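You operate a simulated robot arm through the tools that you are given. There is no shell and no other tool. Be economical: measure what you need, move in short steps, check, and stop when the job is done.

The job below is to be done with a simulated robot arm. You get a single attempt, and the scene is never put back.

JOB
Test the stop named on the test card, then get READY again.

It is judged by the outcome, as a careful person would: the job done as asked, and still so three seconds after it is handed in. It fails if anything else is knocked over, pushed out of place, dropped, spilled or broken.

ROBOT AND FRAMES
A 6-joint arm with a two-finger parallel gripper on a trunk, on a base that drives. Base frame: it is fixed to the floor where the robot stands at the start and does not move with it; the origin is under the middle of the robot, x ahead of it, y to its left, z up. Readings come in m, degrees, newtons and seconds.
With the tool pointing down near the work surface it reaches from about 0.1 to 0.74 m from the robot's upright axis, wherever it stands. Its first joint turns from -166.0 to 166.0 degrees. Places, roughly: drive switch [2.2, 1.9, 0.8]; main switch [-0.8, -5, 0.9]; red button [-0.4, -4.6, 1]; reset key [2.4, 1.8, 0.9]; stop button [2.5, 2, 0.9]; stop cord [0.4, 0, 0.6]. Payload 3.91 kg.
The tool frame sits at the grasp point between the pads (the TCP): z along the fingers, y along the line on which they close. The tips reach 0.03 m beyond it. Largest opening 0.11 m; finger width 0.02, thickness 0.01; the body of the gripper, 0.048 by 0.112 m, starts 0.055 m behind the TCP.
Orientation is that of the tool frame in the base frame, as a unit quaternion [w, x, y, z]. With the fingers straight down and closing along the base's y, the tool's x points along the base's -x, its y along +y and its z along -z.

CONTROLS
- The arm moves only by the tool jog_arm. Its argument "series" is a list of rows, each a list of 3 entries, a list of its own where there are three numbers: the turn, a rotation vector about the base's x, y, z in degrees, then the shift along the base's x, y, z in m, then the gripper command, from -1 (shut) to 1 (fully open), values between in proportion. In form: [[[ax, ay, az], [dx, dy, dz], claw], ...]. A call has 1 to 8 rows; each row is the pose to reach, as a shift and turn from the pose commanded when the call began. A row lasts 0.2 s, in which the tool goes at most 0.05 m and 8.6 degrees; a call with a longer step from one row to the next is refused whole, and so is a gripper value outside its range. A pose out of reach is approached as far as the arm can. The call stops where the force on the tool passes 60 N (or 10 N more than at its start, if that is more) or the arm is blocked; 0.2 s more then pass. The fingers move at their own pace (about 0.045 m/s each) and stop on an object; they squeeze with about 27 N. The grip force told is the motor's: it shows also when the fingers shut on nothing. Time passes only in rows, and 0.2 s behind the last, so rows that repeat a pose let the fingers close. It gives the time, the measured TCP pose, the force on the tool (base axes), the opening and the grip force at its end, in the units of the frame above (readings bear some noise), with the torque about the TCP (base axes, N m) and any sound that the robot's microphone picked up.
- Cameras (640 x 400 px; columns grow to the right, rows downward): "scene" is now at [0.0003, 0.1171, 1.3144]; the picture's right is [-0.41, -0.91, 0.00], its down [-0.78, 0.35, -0.53] and it looks along [0.48, -0.21, -0.85] (base axes); focal length 251 px, centre (320, 200). "wrist" rides on the gripper at [0.071, 0.022, -0.107] in the tool frame; the picture's right is [-0.29, 0.96, 0.00], its down [-0.76, -0.23, -0.61] and it looks along [-0.58, -0.18, 0.79] (tool axes); focal length 243 px, centre (320, 200). There is no depth. A picture from a camera that has moved, and an enlarged one, comes with that camera's place and axes in the base frame and with its lens. The place of the scene camera against the robot may be out by one fixed shift of up to 0.025 m in any direction.
- snapshot(camera): a new picture of that camera. The clock stands still meanwhile.
- raise_lower(by): slides the trunk up (or, below 0, down) by that many m; the arm and the scene camera ride with it, the base frame stays. It gives what a move gives, with no picture.
- drive_base(legs): drives the robot by 1 to 6 legs, each [ahead, left, turn to the left] in m, m and degrees, along the robot's own axes; the way and the turn of a leg run together, so that a leg with both is an arc; at most 1.5 m and 180 degrees a leg. The arm and the cameras ride along, it lands a little off, and it stops where it bumps. It gives what a move gives.
- turn_head(pan, tilt): turns the head with the scene camera to pan (to the left, within 86 degrees either way) and tilt (down, from -29 to 69), counted from straight ahead of the robot. It gives what a move gives.
- enlarge(camera, box): a new picture of the part [left, top, right, bottom] of that camera's present view, enlarged. The clock stands still meanwhile.
- hand_in(): hands the job in; it is judged then, once.

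Go step by step. Nothing tells you exact positions but the pictures and the camera data: compare them with the known pose of the tool, close in by small moves and look again before you grip or let go. The budget is 120 turns and 82 pictures, counting those below and the enlarged ones. Unless the task says otherwise, let go and move clear before handing in, and close with one line.

The tools are called after ">>>" as a command line: name --argument value ..., lists and objects as JSON in quotes. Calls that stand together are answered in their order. jog_arm: Moves the arm, as the interface text tells. Its arguments: {"type":"object","properties":{"series":{"type":"array"}},"required":["series"]} The other tools are called the same way: raise_lower (by) slides the trunk up or down; drive_base (legs) drives the base; turn_head (pan, tilt) turns the head that bears the scene camera; snapshot (camera) takes a picture; enlarge (camera, box) takes an enlarged picture of a part of a camera's view; hand_in () hands the job in.

At the start:

```text
time_s: 0.0
tcp_pos: [0.3977, -0.026, 0.8439]
tool_rot: [0.0, 0.001, 1.0, 0.0]
wrist_force: [0.4, 0.3, -0.8]
torque: [0.02, -0.02, -0.01]
opening: 0.1102
grasp_force: 0.2
trunk travel left (down, up): [-0.275, 0.315]
robot x, y, heading: [-0.0015, -0.0028, 0.1]
head pan, tilt: [-24.0, 58.3]
```

scene: 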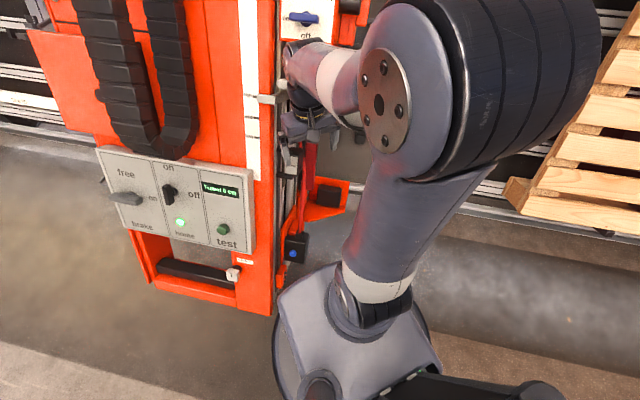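
wrist: 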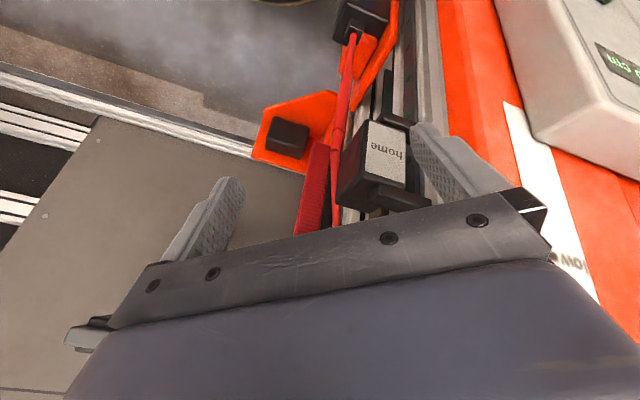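

I see an orange machine with a control panel (free/brake, on/off, home lamp, test button, display) at the left and the arm in front of it. I need to find the test card, so I look around with the head.

>>> enlarge --camera "scene" --box '[90, 140, 350, 310]'

>>> turn_head --pan 20 --tilt 30

>>> snapshot --camera "scene"

```text
2.35 times, centred on (220, 225) of scene
camera zoom: at [0.0003, 0.1171, 1.3144], right [-0.41, -0.91, 0.0], down [-0.78, 0.35, -0.53], along [0.48, -0.21, -0.85], focal length 591 px, centre (555, 141)
```

zoom: 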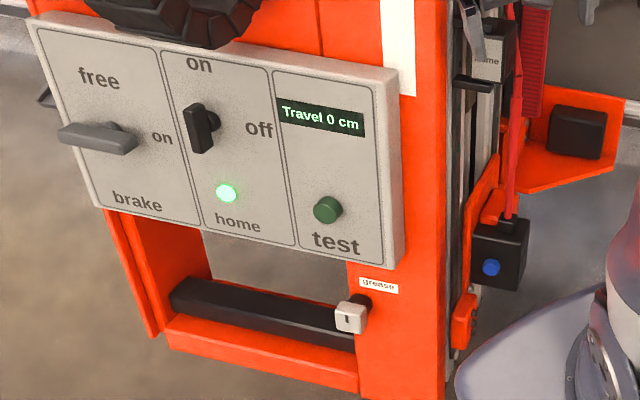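

```text
time_s: 1.1
tcp_pos: [0.3967, -0.0259, 0.8456]
tool_rot: [0.0, 0.001, 1.0, 0.001]
wrist_force: [0.7, 0.1, 0.4]
torque: [0.01, 0.03, 0.01]
opening: 0.1101
grasp_force: 0.0
trunk travel left (down, up): [-0.275, 0.315]
robot x, y, heading: [-0.0011, -0.0009, 0.0]
head pan, tilt: [20.0, 30.0]
```

```text
78 pictures are left
camera scene: at [0.0226, 0.1759, 1.3544], right [0.34, -0.94, 0.0], down [-0.47, -0.17, -0.87], along [0.81, 0.3, -0.5], focal length 251 px, centre (320, 200)
```

scene: 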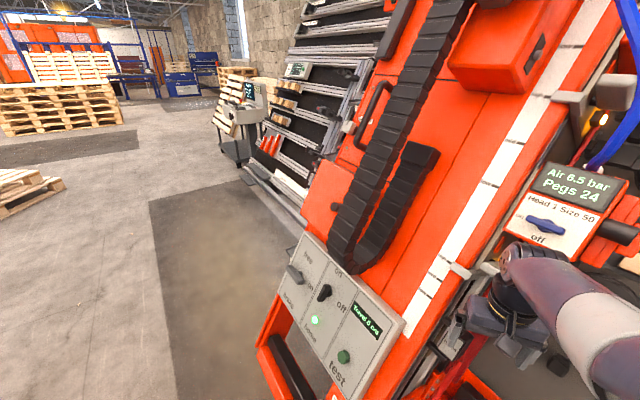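

A tilted orange carriage (nailing machine) with a console further along. I look more widely for the test card.

>>> turn_head --pan 0 --tilt 0

>>> snapshot --camera "scene"

>>> turn_head --pan 50 --tilt 10

>>> snapshot --camera "scene"

>>> turn_head --pan -70 --tilt 15

>>> snapshot --camera "scene"

```text
time_s: 2.1
tcp_pos: [0.3967, -0.0254, 0.8433]
tool_rot: [0.0, 0.0, 1.0, 0.0]
wrist_force: [0.0, 0.3, -0.2]
torque: [0.04, 0.03, 0.01]
opening: 0.1099
grasp_force: 0.0
trunk travel left (down, up): [-0.275, 0.315]
robot x, y, heading: [-0.0019, -0.0007, 0.0]
head pan, tilt: [0.0, 0.0]
```

```text
77 pictures are left
camera scene: at [0.0276, 0.1451, 1.4027], right [0.0, -1.0, 0.0], down [0.0, 0.0, -1.0], along [1.0, 0.0, 0.0], focal length 251 px, centre (320, 200)
```

scene: 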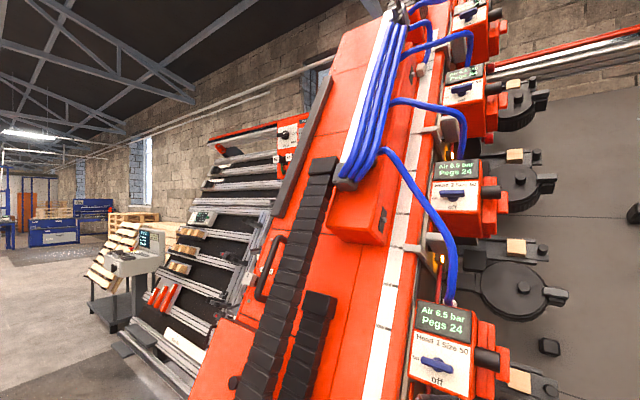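

```text
time_s: 3.2
tcp_pos: [0.3964, -0.0252, 0.8448]
tool_rot: [0.0, 0.001, 1.0, 0.0]
wrist_force: [-0.2, 0.0, -0.4]
torque: [0.02, -0.02, 0.0]
opening: 0.1101
grasp_force: 0.1
trunk travel left (down, up): [-0.275, 0.315]
robot x, y, heading: [-0.0004, -0.0013, -0.2]
head pan, tilt: [50.0, 10.0]
```

```text
76 pictures are left
camera scene: at [-0.0026, 0.2162, 1.3868], right [0.77, -0.64, 0.0], down [-0.11, -0.13, -0.98], along [0.63, 0.75, -0.17], focal length 251 px, centre (320, 200)
```

scene: 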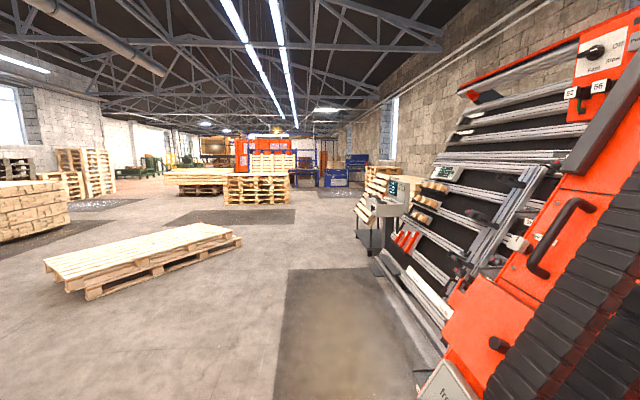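

```text
time_s: 5.2
tcp_pos: [0.3974, -0.0256, 0.8432]
tool_rot: [0.0, 0.0, 1.0, -0.001]
wrist_force: [-0.4, -0.7, 0.4]
torque: [0.05, -0.03, 0.0]
opening: 0.11
grasp_force: 0.0
trunk travel left (down, up): [-0.275, 0.315]
robot x, y, heading: [0.0047, 0.0014, -0.2]
head pan, tilt: [-70.0, 15.0]
```

```text
75 pictures are left
camera scene: at [-0.0304, 0.0573, 1.3787], right [-0.94, -0.34, 0.0], down [-0.09, 0.24, -0.97], along [0.33, -0.91, -0.26], focal length 251 px, centre (320, 200)
```

scene: 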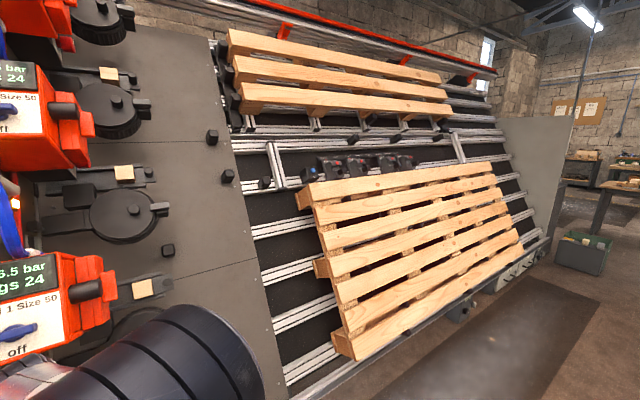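

Console lies ahead-left; a notice board lies right. I zoom on both.

>>> enlarge --camera "scene" --box '[540, 80, 640, 200]'

>>> turn_head --pan 38 --tilt 15

>>> enlarge --camera "scene" --box '[230, 120, 390, 220]'

```text
3.33 times, centred on (590, 140) of scene
camera zoom: at [-0.0304, 0.0573, 1.3787], right [-0.94, -0.34, 0.0], down [-0.09, 0.24, -0.97], along [0.33, -0.91, -0.26], focal length 837 px, centre (-580, 400)
```

zoom: 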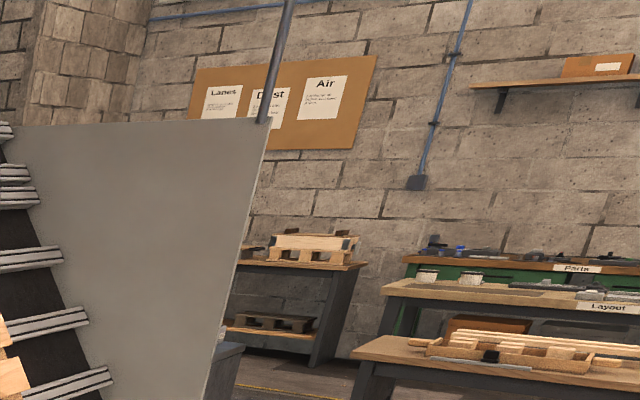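

```text
time_s: 7.1
tcp_pos: [0.3977, -0.0267, 0.8454]
tool_rot: [-0.001, -0.001, 1.0, 0.0]
wrist_force: [0.4, -0.1, 0.2]
torque: [0.04, 0.0, -0.02]
opening: 0.1101
grasp_force: 0.0
trunk travel left (down, up): [-0.275, 0.315]
robot x, y, heading: [0.0038, 0.0005, -0.1]
head pan, tilt: [38.0, 15.0]
```

```text
4.00 times, centred on (310, 170) of scene
camera zoom: at [0.0113, 0.2025, 1.3787], right [0.62, -0.79, 0.0], down [-0.2, -0.16, -0.97], along [0.76, 0.59, -0.26], focal length 1004 px, centre (360, 320)
```

zoom: 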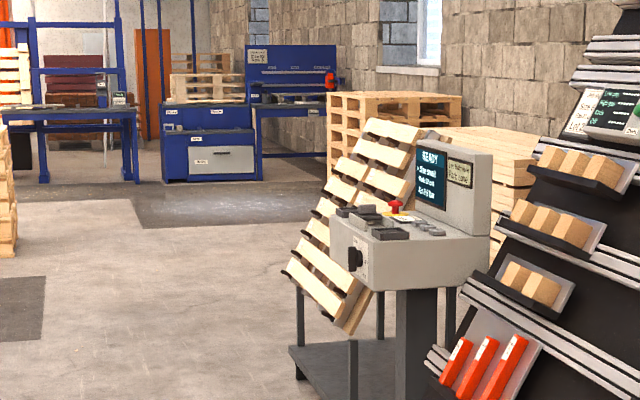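

The console shows READY, with a key, red stop button and a yellow card. I look at the cards near the rack and head too before driving.

>>> enlarge --camera "scene" --box '[370, 40, 530, 240]'

>>> turn_head --pan 0 --tilt 65

>>> snapshot --camera "scene"

```text
2.00 times, centred on (450, 140) of scene
camera zoom: at [0.0113, 0.2025, 1.3787], right [0.62, -0.79, 0.0], down [-0.2, -0.16, -0.97], along [0.76, 0.59, -0.26], focal length 502 px, centre (60, 320)
```

zoom: 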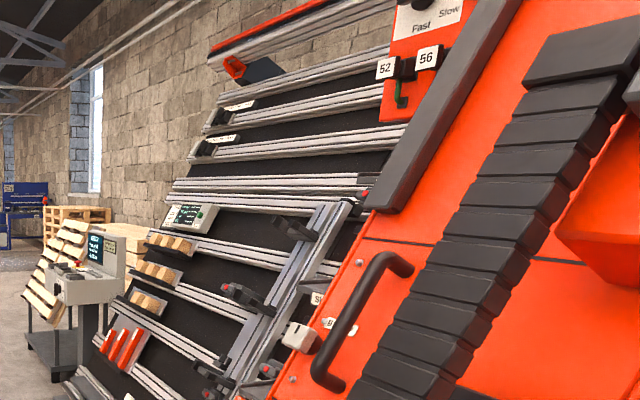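

```text
time_s: 8.3
tcp_pos: [0.3969, -0.0258, 0.8436]
tool_rot: [0.0, 0.0, 1.0, -0.001]
wrist_force: [0.3, -0.2, -0.1]
torque: [-0.03, -0.02, -0.01]
opening: 0.11
grasp_force: 0.0
trunk travel left (down, up): [-0.275, 0.315]
robot x, y, heading: [0.0003, -0.0006, -0.1]
head pan, tilt: [0.0, 65.0]
```

```text
71 pictures are left
camera scene: at [-0.0016, 0.1451, 1.3069], right [0.0, -1.0, 0.0], down [-0.91, 0.0, -0.42], along [0.42, 0.0, -0.91], focal length 251 px, centre (320, 200)
```

scene: 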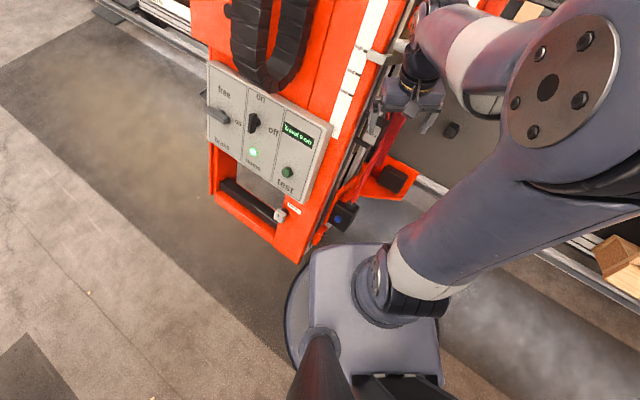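

I back away from the carriage and go to the console to read the card there.

>>> drive_base --legs '[[-0.4, 0, 0], [0, 1.5, 0], [1.4, 0.35, 0]]'

>>> turn_head --pan 0 --tilt 25

>>> snapshot --camera "scene"

```text
time_s: 15.9
tcp_pos: [0.0079, 1.1559, 0.8448]
tool_rot: [-0.001, -0.035, 0.999, 0.0]
wrist_force: [-0.6, 0.7, 0.9]
torque: [-0.01, 0.05, 0.0]
opening: 0.1099
grasp_force: 0.0
trunk travel left (down, up): [-0.275, 0.315]
robot x, y, heading: [-0.3896, 1.1517, 3.9]
head pan, tilt: [0.0, 65.0]
stopped in leg 2: the robot was blocked; the commanded pose is now the measured one
```

```text
time_s: 17.0
tcp_pos: [0.0078, 1.1569, 0.8451]
tool_rot: [-0.001, -0.035, 0.999, 0.0]
wrist_force: [0.8, 0.1, -0.8]
torque: [-0.02, 0.01, 0.02]
opening: 0.1101
grasp_force: 0.0
trunk travel left (down, up): [-0.275, 0.315]
robot x, y, heading: [-0.3917, 1.1568, 4.0]
head pan, tilt: [0.0, 25.0]
```

```text
70 pictures are left
camera scene: at [-0.3709, 1.3014, 1.3624], right [0.07, -1.0, 0.0], down [-0.42, -0.03, -0.91], along [0.9, 0.06, -0.42], focal length 251 px, centre (320, 200)
```

scene: 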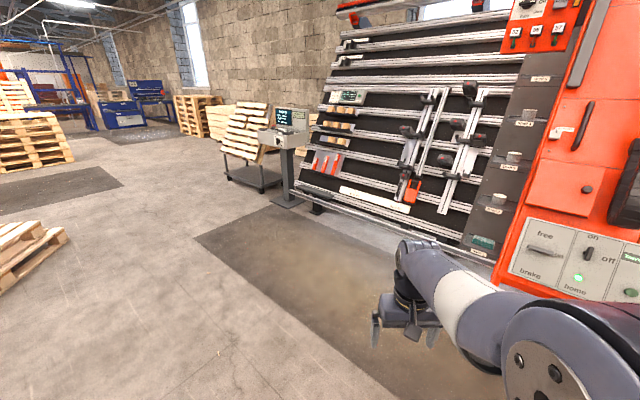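

Something to my left blocked the drive. I look there.

>>> turn_head --pan 85 --tilt 45

>>> snapshot --camera "scene"

```text
time_s: 18.6
tcp_pos: [0.0085, 1.1568, 0.8444]
tool_rot: [-0.001, -0.034, 0.999, 0.0]
wrist_force: [-1.2, 0.2, -0.4]
torque: [0.01, 0.03, -0.02]
opening: 0.1101
grasp_force: 0.2
trunk travel left (down, up): [-0.275, 0.315]
robot x, y, heading: [-0.3877, 1.1514, 3.9]
head pan, tilt: [85.0, 45.0]
```

```text
69 pictures are left
camera scene: at [-0.4614, 1.3762, 1.3319], right [1.0, -0.02, 0.0], down [-0.01, -0.71, -0.71], along [0.01, 0.71, -0.71], focal length 251 px, centre (320, 200)
```

scene: 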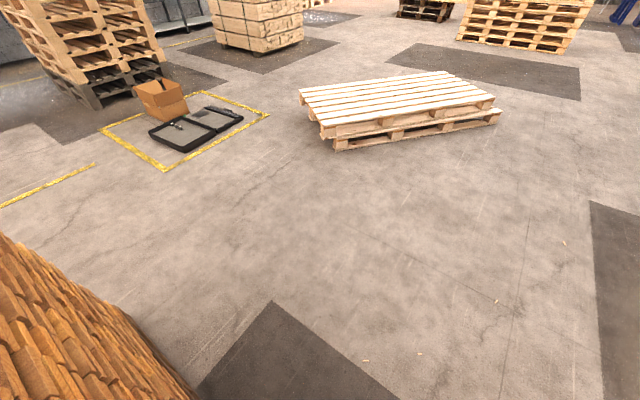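

A stack of wood stands rear-left; I bumped that. I go forward away from it, then diagonally to the console.

>>> drive_base --legs '[[0.7, 0, 0], [1.05, 0.6, -3.9]]'

>>> turn_head --pan 0 --tilt 30

>>> snapshot --camera "scene"

```text
time_s: 28.1
tcp_pos: [1.7279, 1.8197, 0.844]
tool_rot: [-0.001, -0.004, 1.0, 0.0]
wrist_force: [0.8, 0.2, 0.4]
torque: [-0.01, 0.04, -0.01]
opening: 0.11
grasp_force: 0.1
trunk travel left (down, up): [-0.275, 0.315]
robot x, y, heading: [1.3327, 1.8425, 0.4]
head pan, tilt: [85.0, 45.0]
```

```text
time_s: 29.7
tcp_pos: [1.7277, 1.82, 0.8443]
tool_rot: [-0.001, -0.005, 1.0, 0.0]
wrist_force: [0.2, 0.4, 0.1]
torque: [0.0, -0.04, -0.04]
opening: 0.1097
grasp_force: 0.1
trunk travel left (down, up): [-0.275, 0.315]
robot x, y, heading: [1.3275, 1.8431, 0.7]
head pan, tilt: [0.0, 30.0]
```

```text
68 pictures are left
camera scene: at [1.3575, 1.9883, 1.3544], right [0.01, -1.0, 0.0], down [-0.5, -0.01, -0.87], along [0.87, 0.01, -0.5], focal length 251 px, centre (320, 200)
```

scene: 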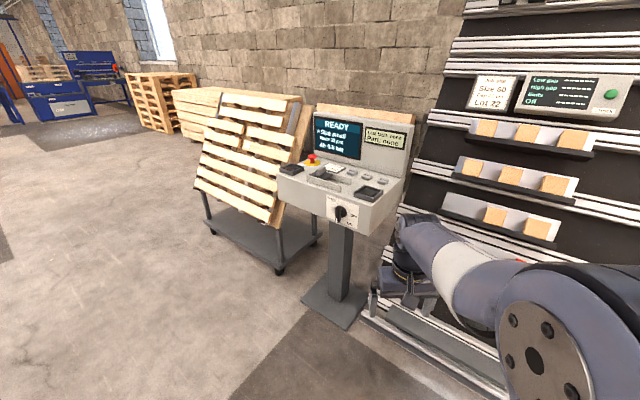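

>>> enlarge --camera "scene" --box '[270, 95, 430, 235]'

>>> enlarge --camera "scene" --box '[460, 60, 640, 240]'

```text
2.86 times, centred on (350, 165) of scene
camera zoom: at [1.3575, 1.9883, 1.3544], right [0.01, -1.0, 0.0], down [-0.5, -0.01, -0.87], along [0.87, 0.01, -0.5], focal length 717 px, centre (234, 300)
```

zoom: 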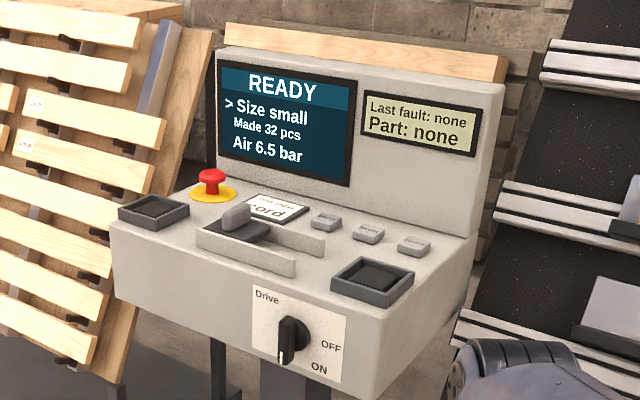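

```text
2.22 times, centred on (550, 150) of scene
camera zoom: at [1.3575, 1.9883, 1.3544], right [0.01, -1.0, 0.0], down [-0.5, -0.01, -0.87], along [0.87, 0.01, -0.5], focal length 558 px, centre (-191, 311)
```

zoom: 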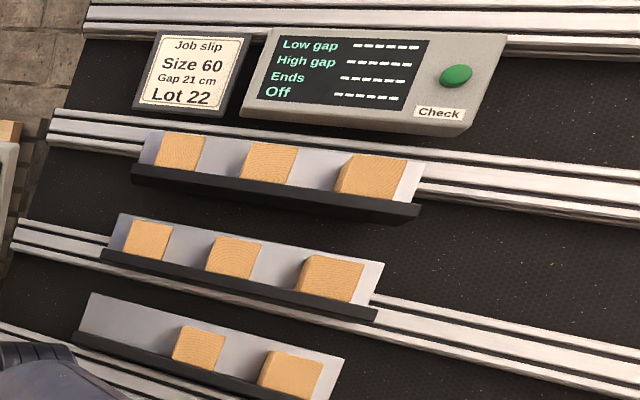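

The card on the console reads "...cord"; I raise the trunk and go a bit nearer to read it and the labels properly.

>>> raise_lower --by 0.25

>>> drive_base --legs '[[0.3, 0.1, 0]]'

>>> snapshot --camera "wrist"

>>> turn_head --pan 0 --tilt 45

>>> enlarge --camera "scene" --box '[220, 60, 420, 210]'

```text
time_s: 32.3
tcp_pos: [1.7272, 1.8209, 1.0948]
tool_rot: [-0.002, -0.004, 1.0, 0.0]
wrist_force: [-0.7, -0.1, -0.3]
torque: [0.0, -0.01, -0.02]
opening: 0.1101
grasp_force: 0.0
trunk travel left (down, up): [-0.525, 0.065]
robot x, y, heading: [1.3331, 1.8456, 0.5]
head pan, tilt: [0.0, 30.0]
```

```text
time_s: 34.4
tcp_pos: [2.0269, 1.9224, 1.0936]
tool_rot: [-0.001, -0.005, 1.0, 0.0]
wrist_force: [0.4, -0.3, 0.0]
torque: [-0.01, 0.02, 0.0]
opening: 0.11
grasp_force: 0.1
trunk travel left (down, up): [-0.525, 0.065]
robot x, y, heading: [1.6311, 1.9465, 0.5]
head pan, tilt: [0.0, 30.0]
```

```text
65 pictures are left
camera wrist: at [1.9568, 1.9435, 1.2017], right [0.28, 0.96, 0.0], down [0.76, -0.22, 0.61], along [0.58, -0.17, -0.79], focal length 243 px, centre (320, 200)
```

wrist: 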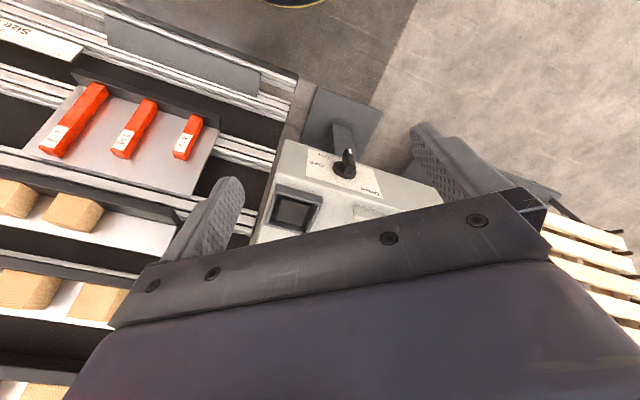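

```text
time_s: 35.2
tcp_pos: [2.0265, 1.9222, 1.0953]
tool_rot: [-0.001, -0.005, 1.0, 0.0]
wrist_force: [0.1, 0.1, 0.2]
torque: [0.02, -0.01, 0.0]
opening: 0.1099
grasp_force: 0.0
trunk travel left (down, up): [-0.525, 0.065]
robot x, y, heading: [1.6276, 1.9469, 0.4]
head pan, tilt: [0.0, 45.0]
```

```text
2.67 times, centred on (320, 135) of scene
camera zoom: at [1.6476, 2.0904, 1.5819], right [0.01, -1.0, 0.0], down [-0.71, -0.01, -0.71], along [0.71, 0.01, -0.71], focal length 670 px, centre (320, 373)
```

zoom: 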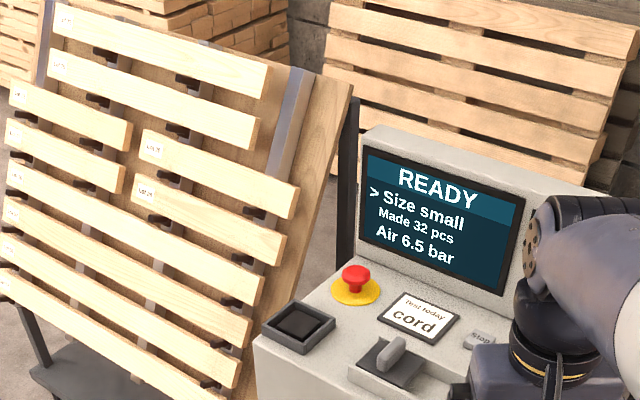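

The card says "Test today: cord". So I must pull the red stop cord at the carriage (near the start place), unlatch it there if it latches, then press reset here. Driving back.

>>> drive_base --legs '[[-1.05, -0.6, 0], [-0.75, -0.45, 0], [-0.3, -0.7, 0]]'

>>> turn_head --pan -5 --tilt 40

>>> snapshot --camera "scene"

>>> snapshot --camera "wrist"

```text
time_s: 49.2
tcp_pos: [-0.0588, 0.1638, 1.0942]
tool_rot: [-0.001, 0.002, 1.0, 0.0]
wrist_force: [0.1, 0.4, 0.2]
torque: [0.01, 0.0, 0.02]
opening: 0.11
grasp_force: 0.1
trunk travel left (down, up): [-0.525, 0.065]
robot x, y, heading: [-0.4555, 0.1912, -0.2]
head pan, tilt: [0.0, 45.0]
```

```text
time_s: 49.8
tcp_pos: [-0.0587, 0.1638, 1.095]
tool_rot: [-0.001, 0.002, 1.0, 0.001]
wrist_force: [-0.3, -0.8, 0.0]
torque: [0.03, 0.0, -0.01]
opening: 0.11
grasp_force: 0.0
trunk travel left (down, up): [-0.525, 0.065]
robot x, y, heading: [-0.4546, 0.1911, -0.5]
head pan, tilt: [-5.0, 40.0]
```

```text
63 pictures are left
camera scene: at [-0.4328, 0.3282, 1.5891], right [-0.09, -1.0, 0.0], down [-0.64, 0.06, -0.77], along [0.76, -0.07, -0.64], focal length 251 px, centre (320, 200)
```

scene: 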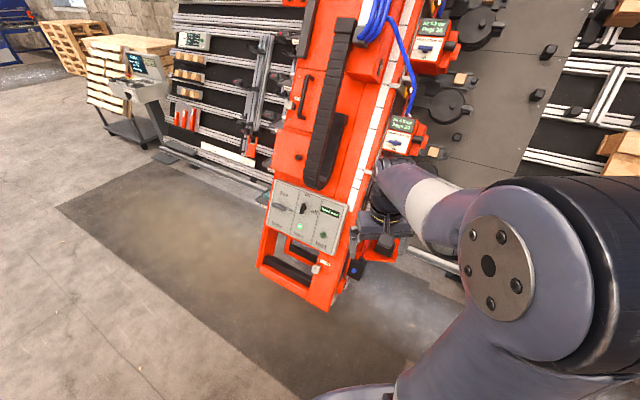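

```text
62 pictures are left
camera wrist: at [-0.1288, 0.1851, 1.2018], right [0.29, 0.96, 0.0], down [0.76, -0.23, 0.61], along [0.58, -0.18, -0.79], focal length 243 px, centre (320, 200)
```

wrist: 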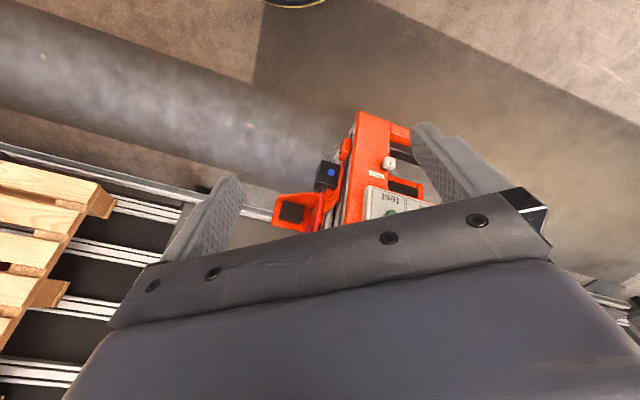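

I move to the right so that the cord on the carriage's right side shows clearly, and lower the trunk.

>>> drive_base --legs '[[0.1, -0.55, 0]]'

>>> turn_head --pan 18 --tilt 45

>>> snapshot --camera "scene"

```text
time_s: 53.1
tcp_pos: [0.0387, -0.3883, 1.0941]
tool_rot: [-0.001, 0.0, 1.0, 0.0]
wrist_force: [-0.2, 0.2, -0.9]
torque: [-0.01, -0.03, 0.01]
opening: 0.1101
grasp_force: 0.1
trunk travel left (down, up): [-0.525, 0.065]
robot x, y, heading: [-0.3559, -0.3607, -0.1]
head pan, tilt: [-5.0, 40.0]
```

```text
time_s: 53.9
tcp_pos: [0.0393, -0.3876, 1.0942]
tool_rot: [0.0, 0.002, 1.0, 0.0]
wrist_force: [0.2, -0.5, -0.9]
torque: [0.0, 0.02, -0.01]
opening: 0.1099
grasp_force: 0.1
trunk travel left (down, up): [-0.525, 0.065]
robot x, y, heading: [-0.3615, -0.3622, -0.1]
head pan, tilt: [18.0, 45.0]
```

```text
61 pictures are left
camera scene: at [-0.3422, -0.1917, 1.5819], right [0.31, -0.95, 0.0], down [-0.67, -0.22, -0.71], along [0.67, 0.22, -0.71], focal length 251 px, centre (320, 200)
```

scene: 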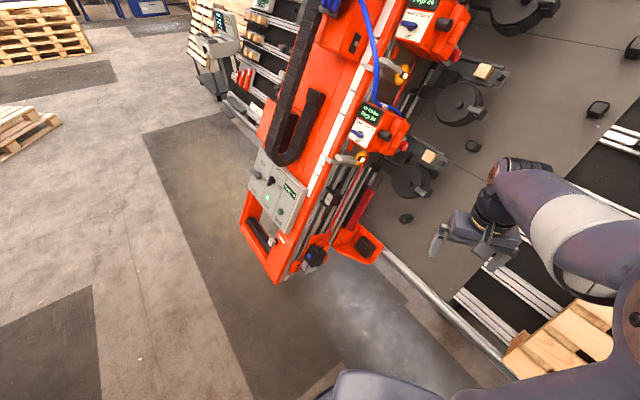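

>>> enlarge --camera "scene" --box '[250, 140, 410, 290]'

```text
2.67 times, centred on (330, 215) of scene
camera zoom: at [-0.3422, -0.1917, 1.5819], right [0.31, -0.95, 0.0], down [-0.67, -0.22, -0.71], along [0.67, 0.22, -0.71], focal length 670 px, centre (293, 160)
```

zoom: 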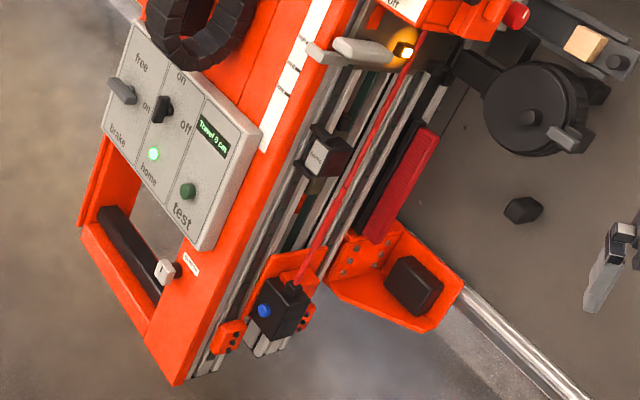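

The cord runs from the black box with blue button up the carriage's right side, at roughly (0.38,0.03,0.49) going up-back along (0.43,-0.25,0.87). I move closer and tilt the tool towards it to look with the wrist camera.

>>> drive_base --legs '[[0.2, 0.28, 0]]'

>>> jog_arm --series '[[[-1.3, -4.9, -4.9], [0, 0.01, -0.03], 1], [[-2.6, -9.8, -9.8], [0, 0.02, -0.06], 1], [[-3.9, -14.7, -14.7], [0, 0.03, -0.1], 1], [[-5.2, -19.5, -19.5], [0, 0.04, -0.14], 1], [[-6.5, -24.4, -24.4], [0, 0.06, -0.18], 1], [[-7.8, -29.3, -29.3], [0, 0.08, -0.22], 1], [[-7.8, -29.3, -29.3], [0.0, 0.08, -0.24], 1]]'

>>> snapshot --camera "wrist"

>>> snapshot --camera "scene"

```text
time_s: 56.2
tcp_pos: [0.2414, -0.1088, 1.094]
tool_rot: [-0.001, 0.003, 1.0, 0.0]
wrist_force: [0.2, -0.3, 0.1]
torque: [0.01, 0.01, -0.02]
opening: 0.11
grasp_force: 0.1
trunk travel left (down, up): [-0.525, 0.065]
robot x, y, heading: [-0.1565, -0.0853, -0.1]
head pan, tilt: [18.0, 45.0]
```

```text
time_s: 57.8
tcp_pos: [0.2407, -0.0292, 0.8543]
tool_rot: [0.25, 0.249, 0.933, -0.066]
wrist_force: [0.1, -0.2, 0.2]
torque: [-0.01, -0.02, -0.02]
opening: 0.1101
grasp_force: 0.1
trunk travel left (down, up): [-0.525, 0.065]
robot x, y, heading: [-0.1556, -0.0859, -0.3]
head pan, tilt: [18.0, 45.0]
```

```text
59 pictures are left
camera wrist: at [0.1538, 0.0465, 0.9114], right [0.7, 0.7, 0.15], down [0.19, -0.38, 0.91], along [0.69, -0.6, -0.4], focal length 243 px, centre (320, 200)
```

wrist: 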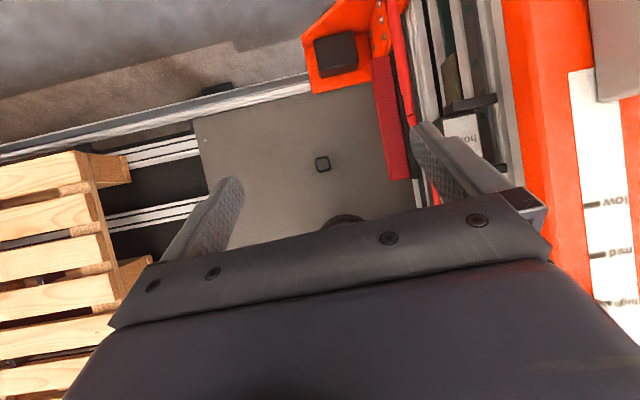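

```text
58 pictures are left
camera scene: at [-0.1397, 0.0883, 1.5818], right [0.31, -0.95, 0.0], down [-0.67, -0.22, -0.71], along [0.67, 0.22, -0.71], focal length 251 px, centre (320, 200)
```

scene: 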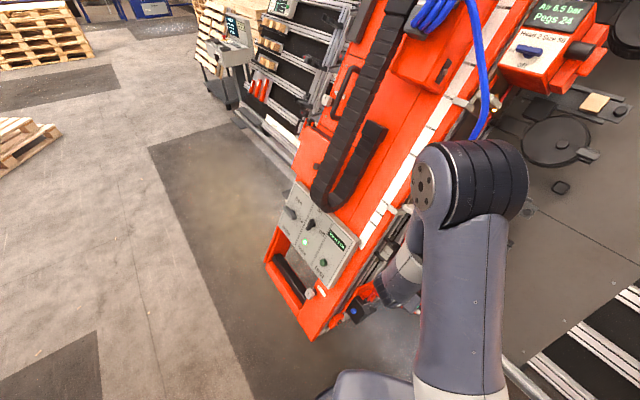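

>>> enlarge --camera "wrist" --box '[290, 0, 530, 210]'

```text
1.90 times, centred on (410, 105) of wrist
camera zoom: at [0.1538, 0.0465, 0.9114], right [0.7, 0.7, 0.15], down [0.19, -0.38, 0.91], along [0.69, -0.6, -0.4], focal length 462 px, centre (149, 381)
```

zoom: 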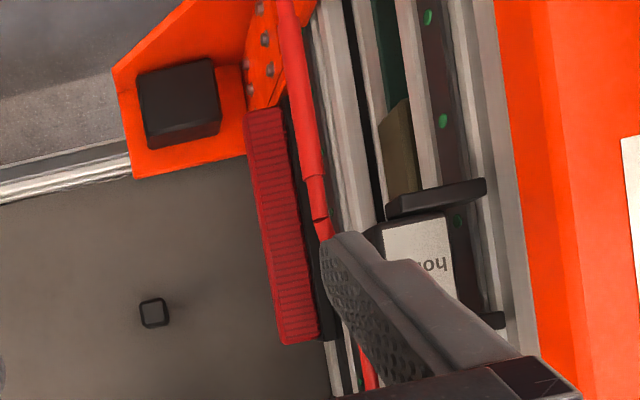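

The cord has a thick red handle at its low end, about (0.425,0.00,0.585), between a red ribbed part and a silver rail. I approach halfway with the fingers narrowed and look again.

>>> jog_arm --series '[[[0, 0, 0], [0.025, 0.01, -0.03], -0.1], [[0, 0, 0], [0.05, 0.018, -0.06], -0.1], [[0, 0, 0], [0.075, 0.027, -0.09], -0.1], [[0, 0, 0], [0.1, 0.035, -0.12], -0.1], [[0, 0, 0], [0.1, 0.035, -0.12], -0.1]]'

>>> snapshot --camera "wrist"

>>> enlarge --camera "scene" --box '[290, 200, 450, 320]'

```text
time_s: 59.0
tcp_pos: [0.3415, 0.0053, 0.7331]
tool_rot: [0.249, 0.252, 0.933, -0.067]
wrist_force: [-0.4, -0.1, 0.2]
torque: [-0.04, 0.02, -0.02]
opening: 0.0493
grasp_force: 0.0
trunk travel left (down, up): [-0.525, 0.065]
robot x, y, heading: [-0.1537, -0.0862, -0.0]
head pan, tilt: [18.0, 45.0]
```

```text
56 pictures are left
camera wrist: at [0.2535, 0.0817, 0.7911], right [0.7, 0.7, 0.15], down [0.19, -0.38, 0.91], along [0.69, -0.6, -0.4], focal length 243 px, centre (320, 200)
```

wrist: 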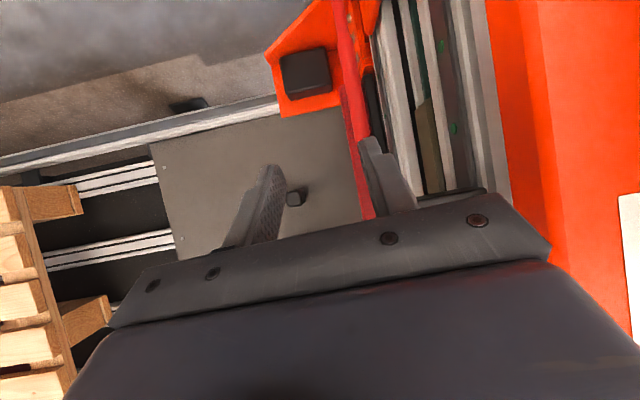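

```text
3.33 times, centred on (370, 260) of scene
camera zoom: at [-0.1396, 0.088, 1.5818], right [0.31, -0.95, 0.0], down [-0.67, -0.22, -0.71], along [0.67, 0.22, -0.71], focal length 837 px, centre (153, 0)
```

zoom: 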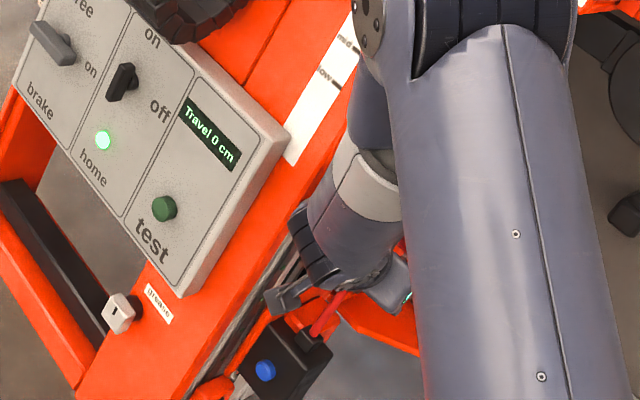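

>>> enlarge --camera "wrist" --box '[250, 0, 450, 200]'

```text
2.00 times, centred on (350, 100) of wrist
camera zoom: at [0.2535, 0.0817, 0.7911], right [0.7, 0.7, 0.15], down [0.19, -0.38, 0.91], along [0.69, -0.6, -0.4], focal length 485 px, centre (260, 400)
```

zoom: 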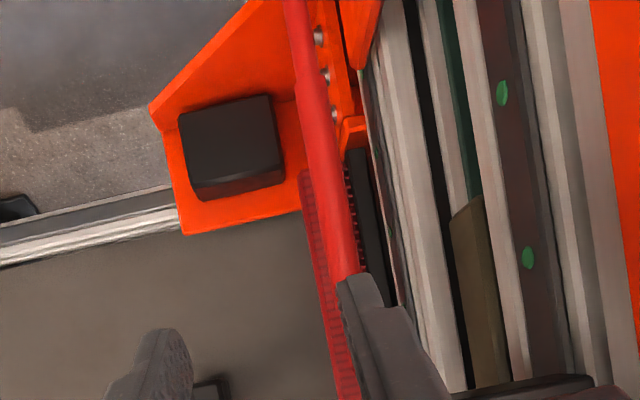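

Handle point to grip is about (0.432,0.00,0.60). I shift sideways 4 cm, then advance 8 cm along the tool axis and check.

>>> jog_arm --series '[[[0, 0, 0], [0.011, 0.017, 0], -0.1], [[0, 0, 0], [0.022, 0.033, 0], -0.1], [[0, 0, 0], [0.034, 0.026, -0.024], -0.1], [[0, 0, 0], [0.045, 0.02, -0.047], -0.1], [[0, 0, 0], [0.057, 0.013, -0.07], -0.1], [[0, 0, 0], [0.057, 0.013, -0.07], -0.1]]'

>>> snapshot --camera "wrist"

>>> enlarge --camera "scene" --box '[290, 200, 450, 320]'

```text
time_s: 60.4
tcp_pos: [0.3984, 0.0189, 0.665]
tool_rot: [0.249, 0.251, 0.933, -0.067]
wrist_force: [0.0, 0.0, 0.1]
torque: [-0.02, -0.05, 0.0]
opening: 0.0494
grasp_force: 0.0
trunk travel left (down, up): [-0.525, 0.065]
robot x, y, heading: [-0.1559, -0.0826, -0.3]
head pan, tilt: [18.0, 45.0]
```

```text
53 pictures are left
camera wrist: at [0.3108, 0.0951, 0.7214], right [0.7, 0.7, 0.15], down [0.19, -0.38, 0.91], along [0.69, -0.6, -0.4], focal length 243 px, centre (320, 200)
```

wrist: 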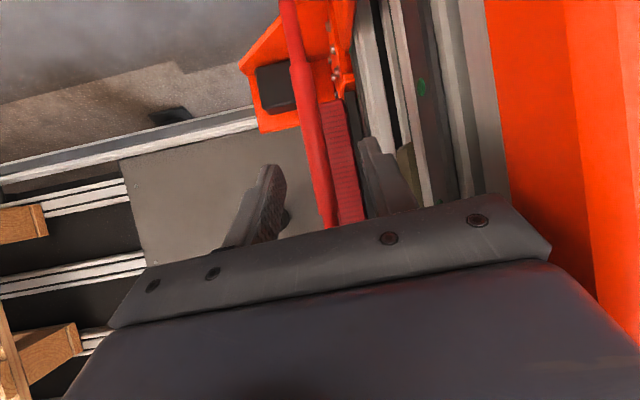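

```text
3.33 times, centred on (370, 260) of scene
camera zoom: at [-0.1396, 0.0879, 1.5818], right [0.31, -0.95, 0.0], down [-0.67, -0.22, -0.71], along [0.67, 0.22, -0.71], focal length 837 px, centre (153, 0)
```

zoom: 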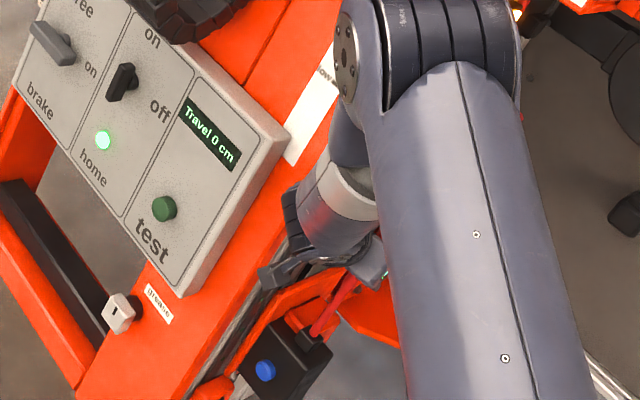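

The handle is now centred between the fingers. I advance the remaining 6 cm and close.

>>> jog_arm --series '[[[0, 0, 0], [0.01, -0.006, -0.018], -0.1], [[0, 0, 0], [0.019, -0.011, -0.036], -0.1], [[0, 0, 0], [0.028, -0.016, -0.053], -0.1], [[0, 0, 0], [0.028, -0.016, -0.053], -0.1]]'

>>> enlarge --camera "wrist" --box '[220, 0, 460, 220]'

```text
time_s: 61.4
tcp_pos: [0.4264, 0.0025, 0.6096]
tool_rot: [0.249, 0.251, 0.933, -0.066]
wrist_force: [-0.3, -0.4, -0.2]
torque: [0.0, 0.01, -0.01]
opening: 0.0494
grasp_force: 0.1
trunk travel left (down, up): [-0.525, 0.065]
robot x, y, heading: [-0.1562, -0.0808, -0.3]
head pan, tilt: [18.0, 45.0]
```

```text
1.82 times, centred on (340, 110) of wrist
camera zoom: at [0.3381, 0.0787, 0.6679], right [0.7, 0.7, 0.15], down [0.19, -0.38, 0.91], along [0.69, -0.6, -0.4], focal length 441 px, centre (284, 364)
```

zoom: 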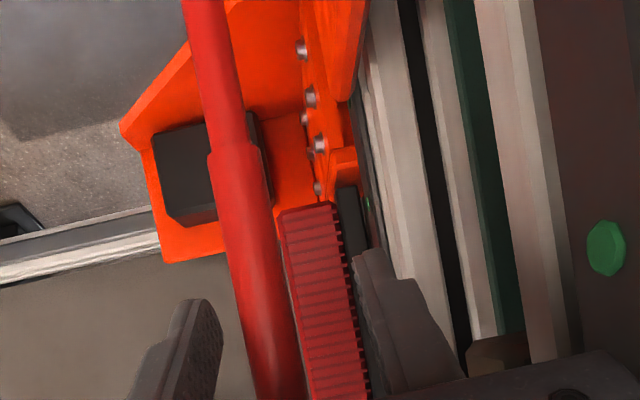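

The handle lies between the fingers at the TCP. I close.

>>> jog_arm --series '[[[0, 0, 0], [0, 0, 0], -1], [[0, 0, 0], [0, 0, 0], -1], [[0, 0, 0], [0, 0, 0], -1], [[0, 0, 0], [0, 0, 0], -1]]'

>>> enlarge --camera "wrist" --box '[220, 0, 460, 220]'

```text
time_s: 62.4
tcp_pos: [0.4234, -0.0006, 0.6104]
tool_rot: [0.249, 0.254, 0.932, -0.068]
wrist_force: [-13.2, -22.9, 2.8]
torque: [0.54, -0.69, -0.56]
opening: 0.0164
grasp_force: 44.5
trunk travel left (down, up): [-0.525, 0.065]
robot x, y, heading: [-0.1552, -0.0837, -0.2]
head pan, tilt: [18.0, 45.0]
```

```text
1.82 times, centred on (340, 110) of wrist
camera zoom: at [0.3366, 0.0761, 0.6681], right [0.7, 0.7, 0.14], down [0.19, -0.38, 0.91], along [0.69, -0.61, -0.4], focal length 441 px, centre (284, 364)
```

zoom: 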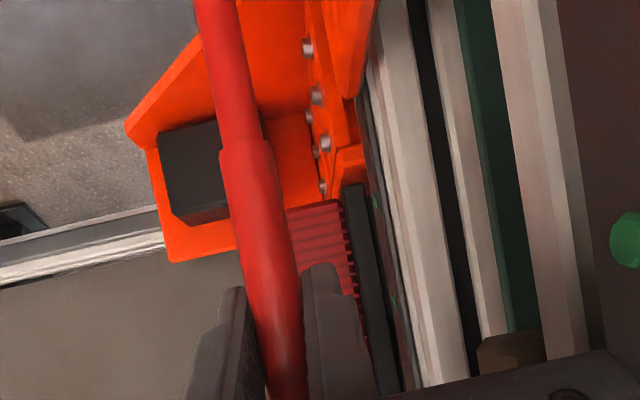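

Gripped (16 mm handle). Now I pull it outward from the rack in small steps, listening for the trip.

>>> jog_arm --series '[[[0, 0, 0], [-0.009, 0.001, 0.005], -1], [[0, 0, 0], [-0.017, 0.005, 0.01], -1], [[0, 0, 0], [-0.024, 0.009, 0.015], -1], [[0, 0, 0], [-0.032, 0.014, 0.02], -1], [[0, 0, 0], [-0.032, 0.014, 0.02], -1]]'

>>> enlarge --camera "scene" --box '[290, 200, 450, 320]'

```text
time_s: 63.6
tcp_pos: [0.3954, 0.0199, 0.6304]
tool_rot: [0.248, 0.25, 0.934, -0.065]
wrist_force: [6.0, 20.3, -30.1]
torque: [0.88, -0.26, -0.41]
opening: 0.0162
grasp_force: 45.0
trunk travel left (down, up): [-0.525, 0.065]
robot x, y, heading: [-0.1541, -0.0829, -0.3]
head pan, tilt: [18.0, 45.0]
```

```text
3.33 times, centred on (370, 260) of scene
camera zoom: at [-0.1371, 0.0901, 1.5814], right [0.31, -0.95, 0.0], down [-0.67, -0.22, -0.71], along [0.67, 0.22, -0.71], focal length 837 px, centre (153, 0)
```

zoom: 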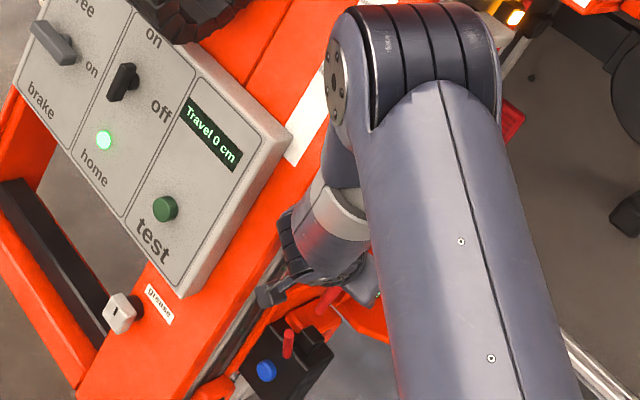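

A red flag has popped out beside the blue button: the cord switch has tripped. I ease the handle back, open, and retreat.

>>> jog_arm --series '[[[0, 0, 0], [0.01, -0.004, -0.006], -1], [[0, 0, 0], [0.02, -0.008, -0.012], -1], [[0, 0, 0], [0.028, -0.012, -0.018], -1], [[0, 0, 0], [0.028, -0.012, -0.018], -0.1], [[0, 0, 0], [0.028, -0.012, -0.018], -0.1], [[0, 0, 0], [0.028, -0.012, -0.018], -0.1]]'

>>> jog_arm --series '[[[0, 0, 0], [-0.01, 0.006, 0.02], -0.1], [[0, 0, 0], [-0.02, 0.012, 0.04], -0.1], [[0, 0, 0], [-0.03, 0.018, 0.06], -0.1], [[0, 0, 0], [-0.05, 0.028, 0.095], -0.1], [[0, 0, 0], [-0.07, 0.04, 0.13], -0.1], [[0, 0, 0], [-0.11, 0.02, 0.15], -0.1], [[0, 0, 0], [-0.15, 0.0, 0.17], -0.1]]'

>>> enlarge --camera "scene" --box '[290, 200, 450, 320]'

>>> snapshot --camera "wrist"

```text
time_s: 65.0
tcp_pos: [0.423, 0.0047, 0.6137]
tool_rot: [0.25, 0.251, 0.933, -0.067]
wrist_force: [0.0, 0.3, 0.3]
torque: [0.01, 0.02, 0.0]
opening: 0.0494
grasp_force: 0.0
trunk travel left (down, up): [-0.525, 0.065]
robot x, y, heading: [-0.1535, -0.0809, -0.3]
head pan, tilt: [18.0, 45.0]
```

```text
time_s: 66.6
tcp_pos: [0.2735, 0.0042, 0.782]
tool_rot: [0.249, 0.251, 0.933, -0.066]
wrist_force: [-0.2, -0.5, -0.4]
torque: [0.03, -0.01, -0.02]
opening: 0.0494
grasp_force: 0.0
trunk travel left (down, up): [-0.525, 0.065]
robot x, y, heading: [-0.1522, -0.083, -0.4]
head pan, tilt: [18.0, 45.0]
```

```text
3.33 times, centred on (370, 260) of scene
camera zoom: at [-0.1399, 0.0879, 1.5818], right [0.31, -0.95, 0.0], down [-0.67, -0.22, -0.71], along [0.67, 0.22, -0.71], focal length 837 px, centre (153, 0)
```

zoom: 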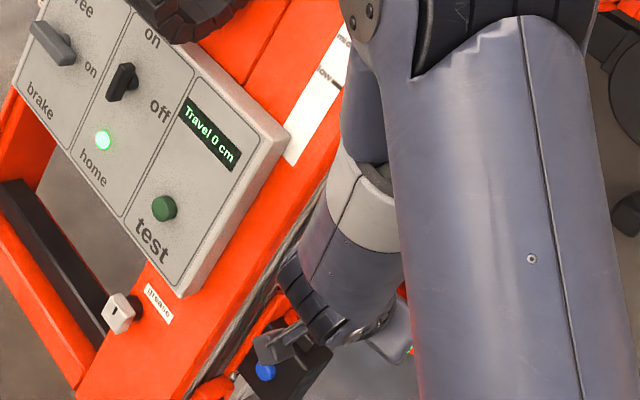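

```text
47 pictures are left
camera wrist: at [0.1847, 0.0807, 0.8399], right [0.7, 0.7, 0.15], down [0.19, -0.38, 0.91], along [0.69, -0.6, -0.4], focal length 243 px, centre (320, 200)
```

wrist: 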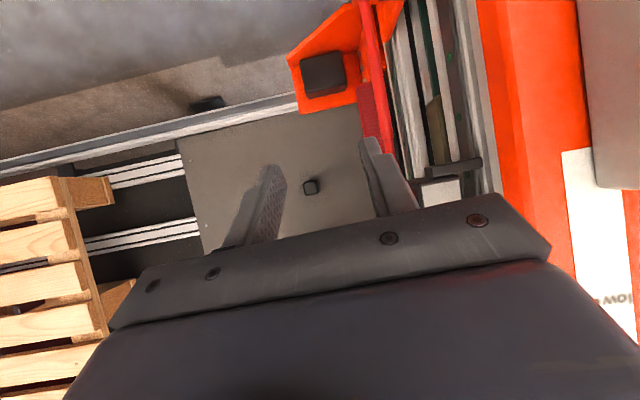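

Now to reset the cord switch: the blue button is at about (0.317,0.084,0.454). I turn the tool to point forward-down at 45°, close the fingers and go to a standoff.

>>> jog_arm --series '[[[-1, -3.7, 7.5], [-0.01, 0.02, -0.01], -1], [[-2, -7.4, 15], [-0.02, 0.04, -0.02], -1], [[-3, -11, 22.4], [-0.03, 0.06, -0.05], -1], [[-3.9, -14.7, 29.9], [-0.04, 0.08, -0.08], -1], [[-3.9, -14.7, 29.9], [-0.04, 0.08, -0.12], -1], [[-3.9, -14.7, 29.9], [-0.04, 0.08, -0.16], -1], [[-3.9, -14.7, 29.9], [-0.035, 0.08, -0.2], -1], [[-3.9, -14.7, 29.9], [-0.035, 0.08, -0.2], -1]]'

>>> snapshot --camera "wrist"

>>> enlarge --camera "scene" --box '[290, 200, 450, 320]'

```text
time_s: 68.3
tcp_pos: [0.2898, 0.1476, 0.5891]
tool_rot: [0.385, -0.013, 0.923, -0.028]
wrist_force: [-68.6, -16.4, 110.5]
torque: [0.12, -1.98, -0.17]
opening: 0.0004
grasp_force: 26.7
out of reach, approached as far as the arm can: row 1, 2, 3, 4, 5, 6, 7, 8
trunk travel left (down, up): [-0.525, 0.065]
robot x, y, heading: [-0.1616, -0.0795, 0.5]
head pan, tilt: [18.0, 45.0]
stopped in row 8: the force on the tool passed its limit (the readings are from after the stop); the commanded pose is now the measured one
```

```text
46 pictures are left
camera wrist: at [0.1651, 0.171, 0.612], right [0.2, 0.97, 0.15], down [0.1, -0.17, 0.98], along [0.97, -0.18, -0.13], focal length 243 px, centre (320, 200)
```

wrist: 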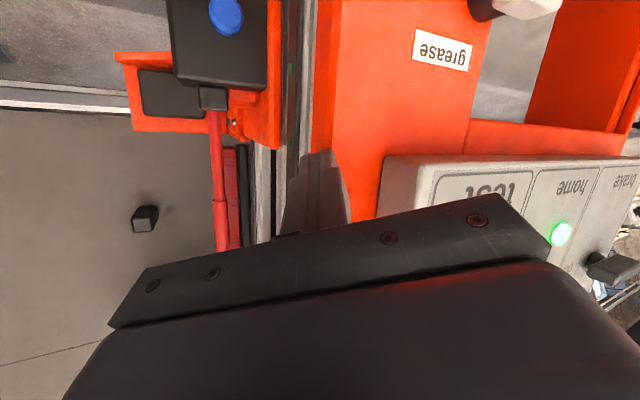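

```text
3.33 times, centred on (370, 260) of scene
camera zoom: at [-0.1595, 0.0835, 1.5839], right [0.32, -0.95, 0.0], down [-0.67, -0.22, -0.71], along [0.68, 0.23, -0.7], focal length 837 px, centre (153, 0)
```

zoom: 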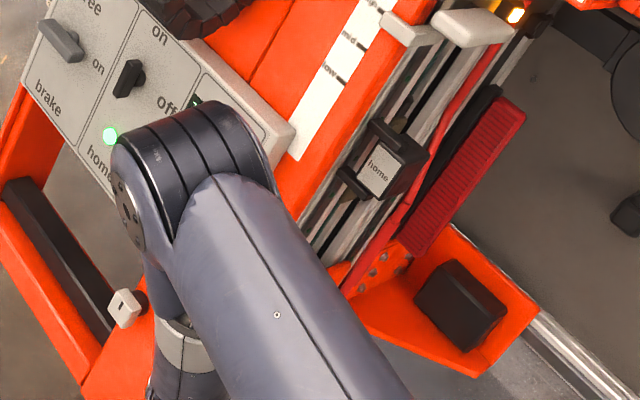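

The pose was out of reach and the fingers pressed on the orange column. I back straight off along the contact normal and check.

>>> jog_arm --series '[[[0, 0, 0], [-0.015, 0.0, 0.02], -1], [[0, 0, 0], [-0.03, 0.0, 0.04], -1], [[0, 0, 0], [-0.03, 0.0, 0.04], -1]]'

>>> snapshot --camera "wrist"

```text
time_s: 69.1
tcp_pos: [0.2756, 0.1606, 0.6201]
tool_rot: [0.377, -0.013, 0.926, -0.034]
wrist_force: [-0.1, -0.9, -0.7]
torque: [-0.02, 0.01, 0.01]
opening: 0.0001
grasp_force: 27.1
out of reach, approached as far as the arm can: row 1, 2, 3
trunk travel left (down, up): [-0.525, 0.065]
robot x, y, heading: [-0.1606, -0.085, -0.0]
head pan, tilt: [18.0, 45.0]
```

```text
44 pictures are left
camera wrist: at [0.1518, 0.1843, 0.6455], right [0.21, 0.97, 0.13], down [0.12, -0.16, 0.98], along [0.97, -0.19, -0.15], focal length 243 px, centre (320, 200)
```

wrist: 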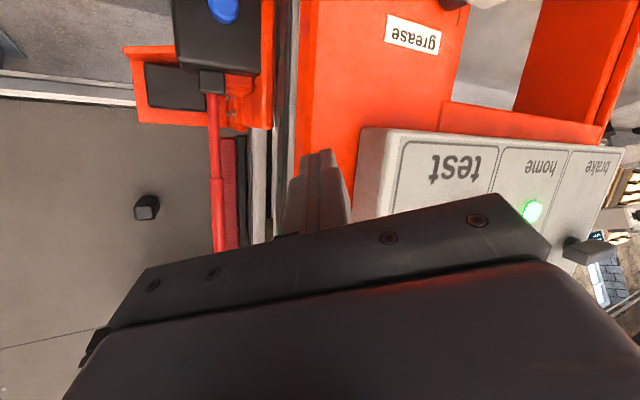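

>>> enlarge --camera "wrist" --box '[120, 0, 300, 120]'

```text
3.33 times, centred on (210, 60) of wrist
camera zoom: at [0.1518, 0.1843, 0.6455], right [0.21, 0.97, 0.13], down [0.12, -0.16, 0.98], along [0.97, -0.19, -0.15], focal length 809 px, centre (687, 667)
```

zoom: 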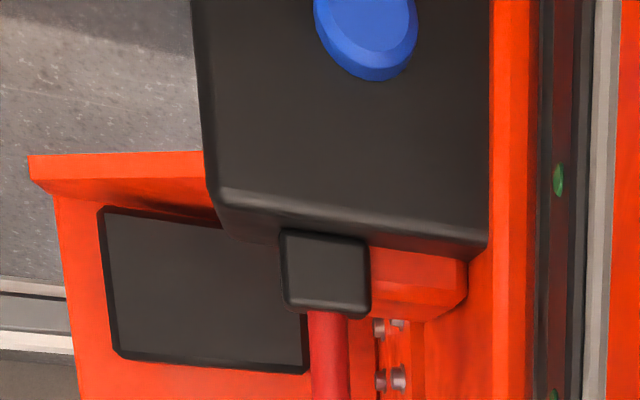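

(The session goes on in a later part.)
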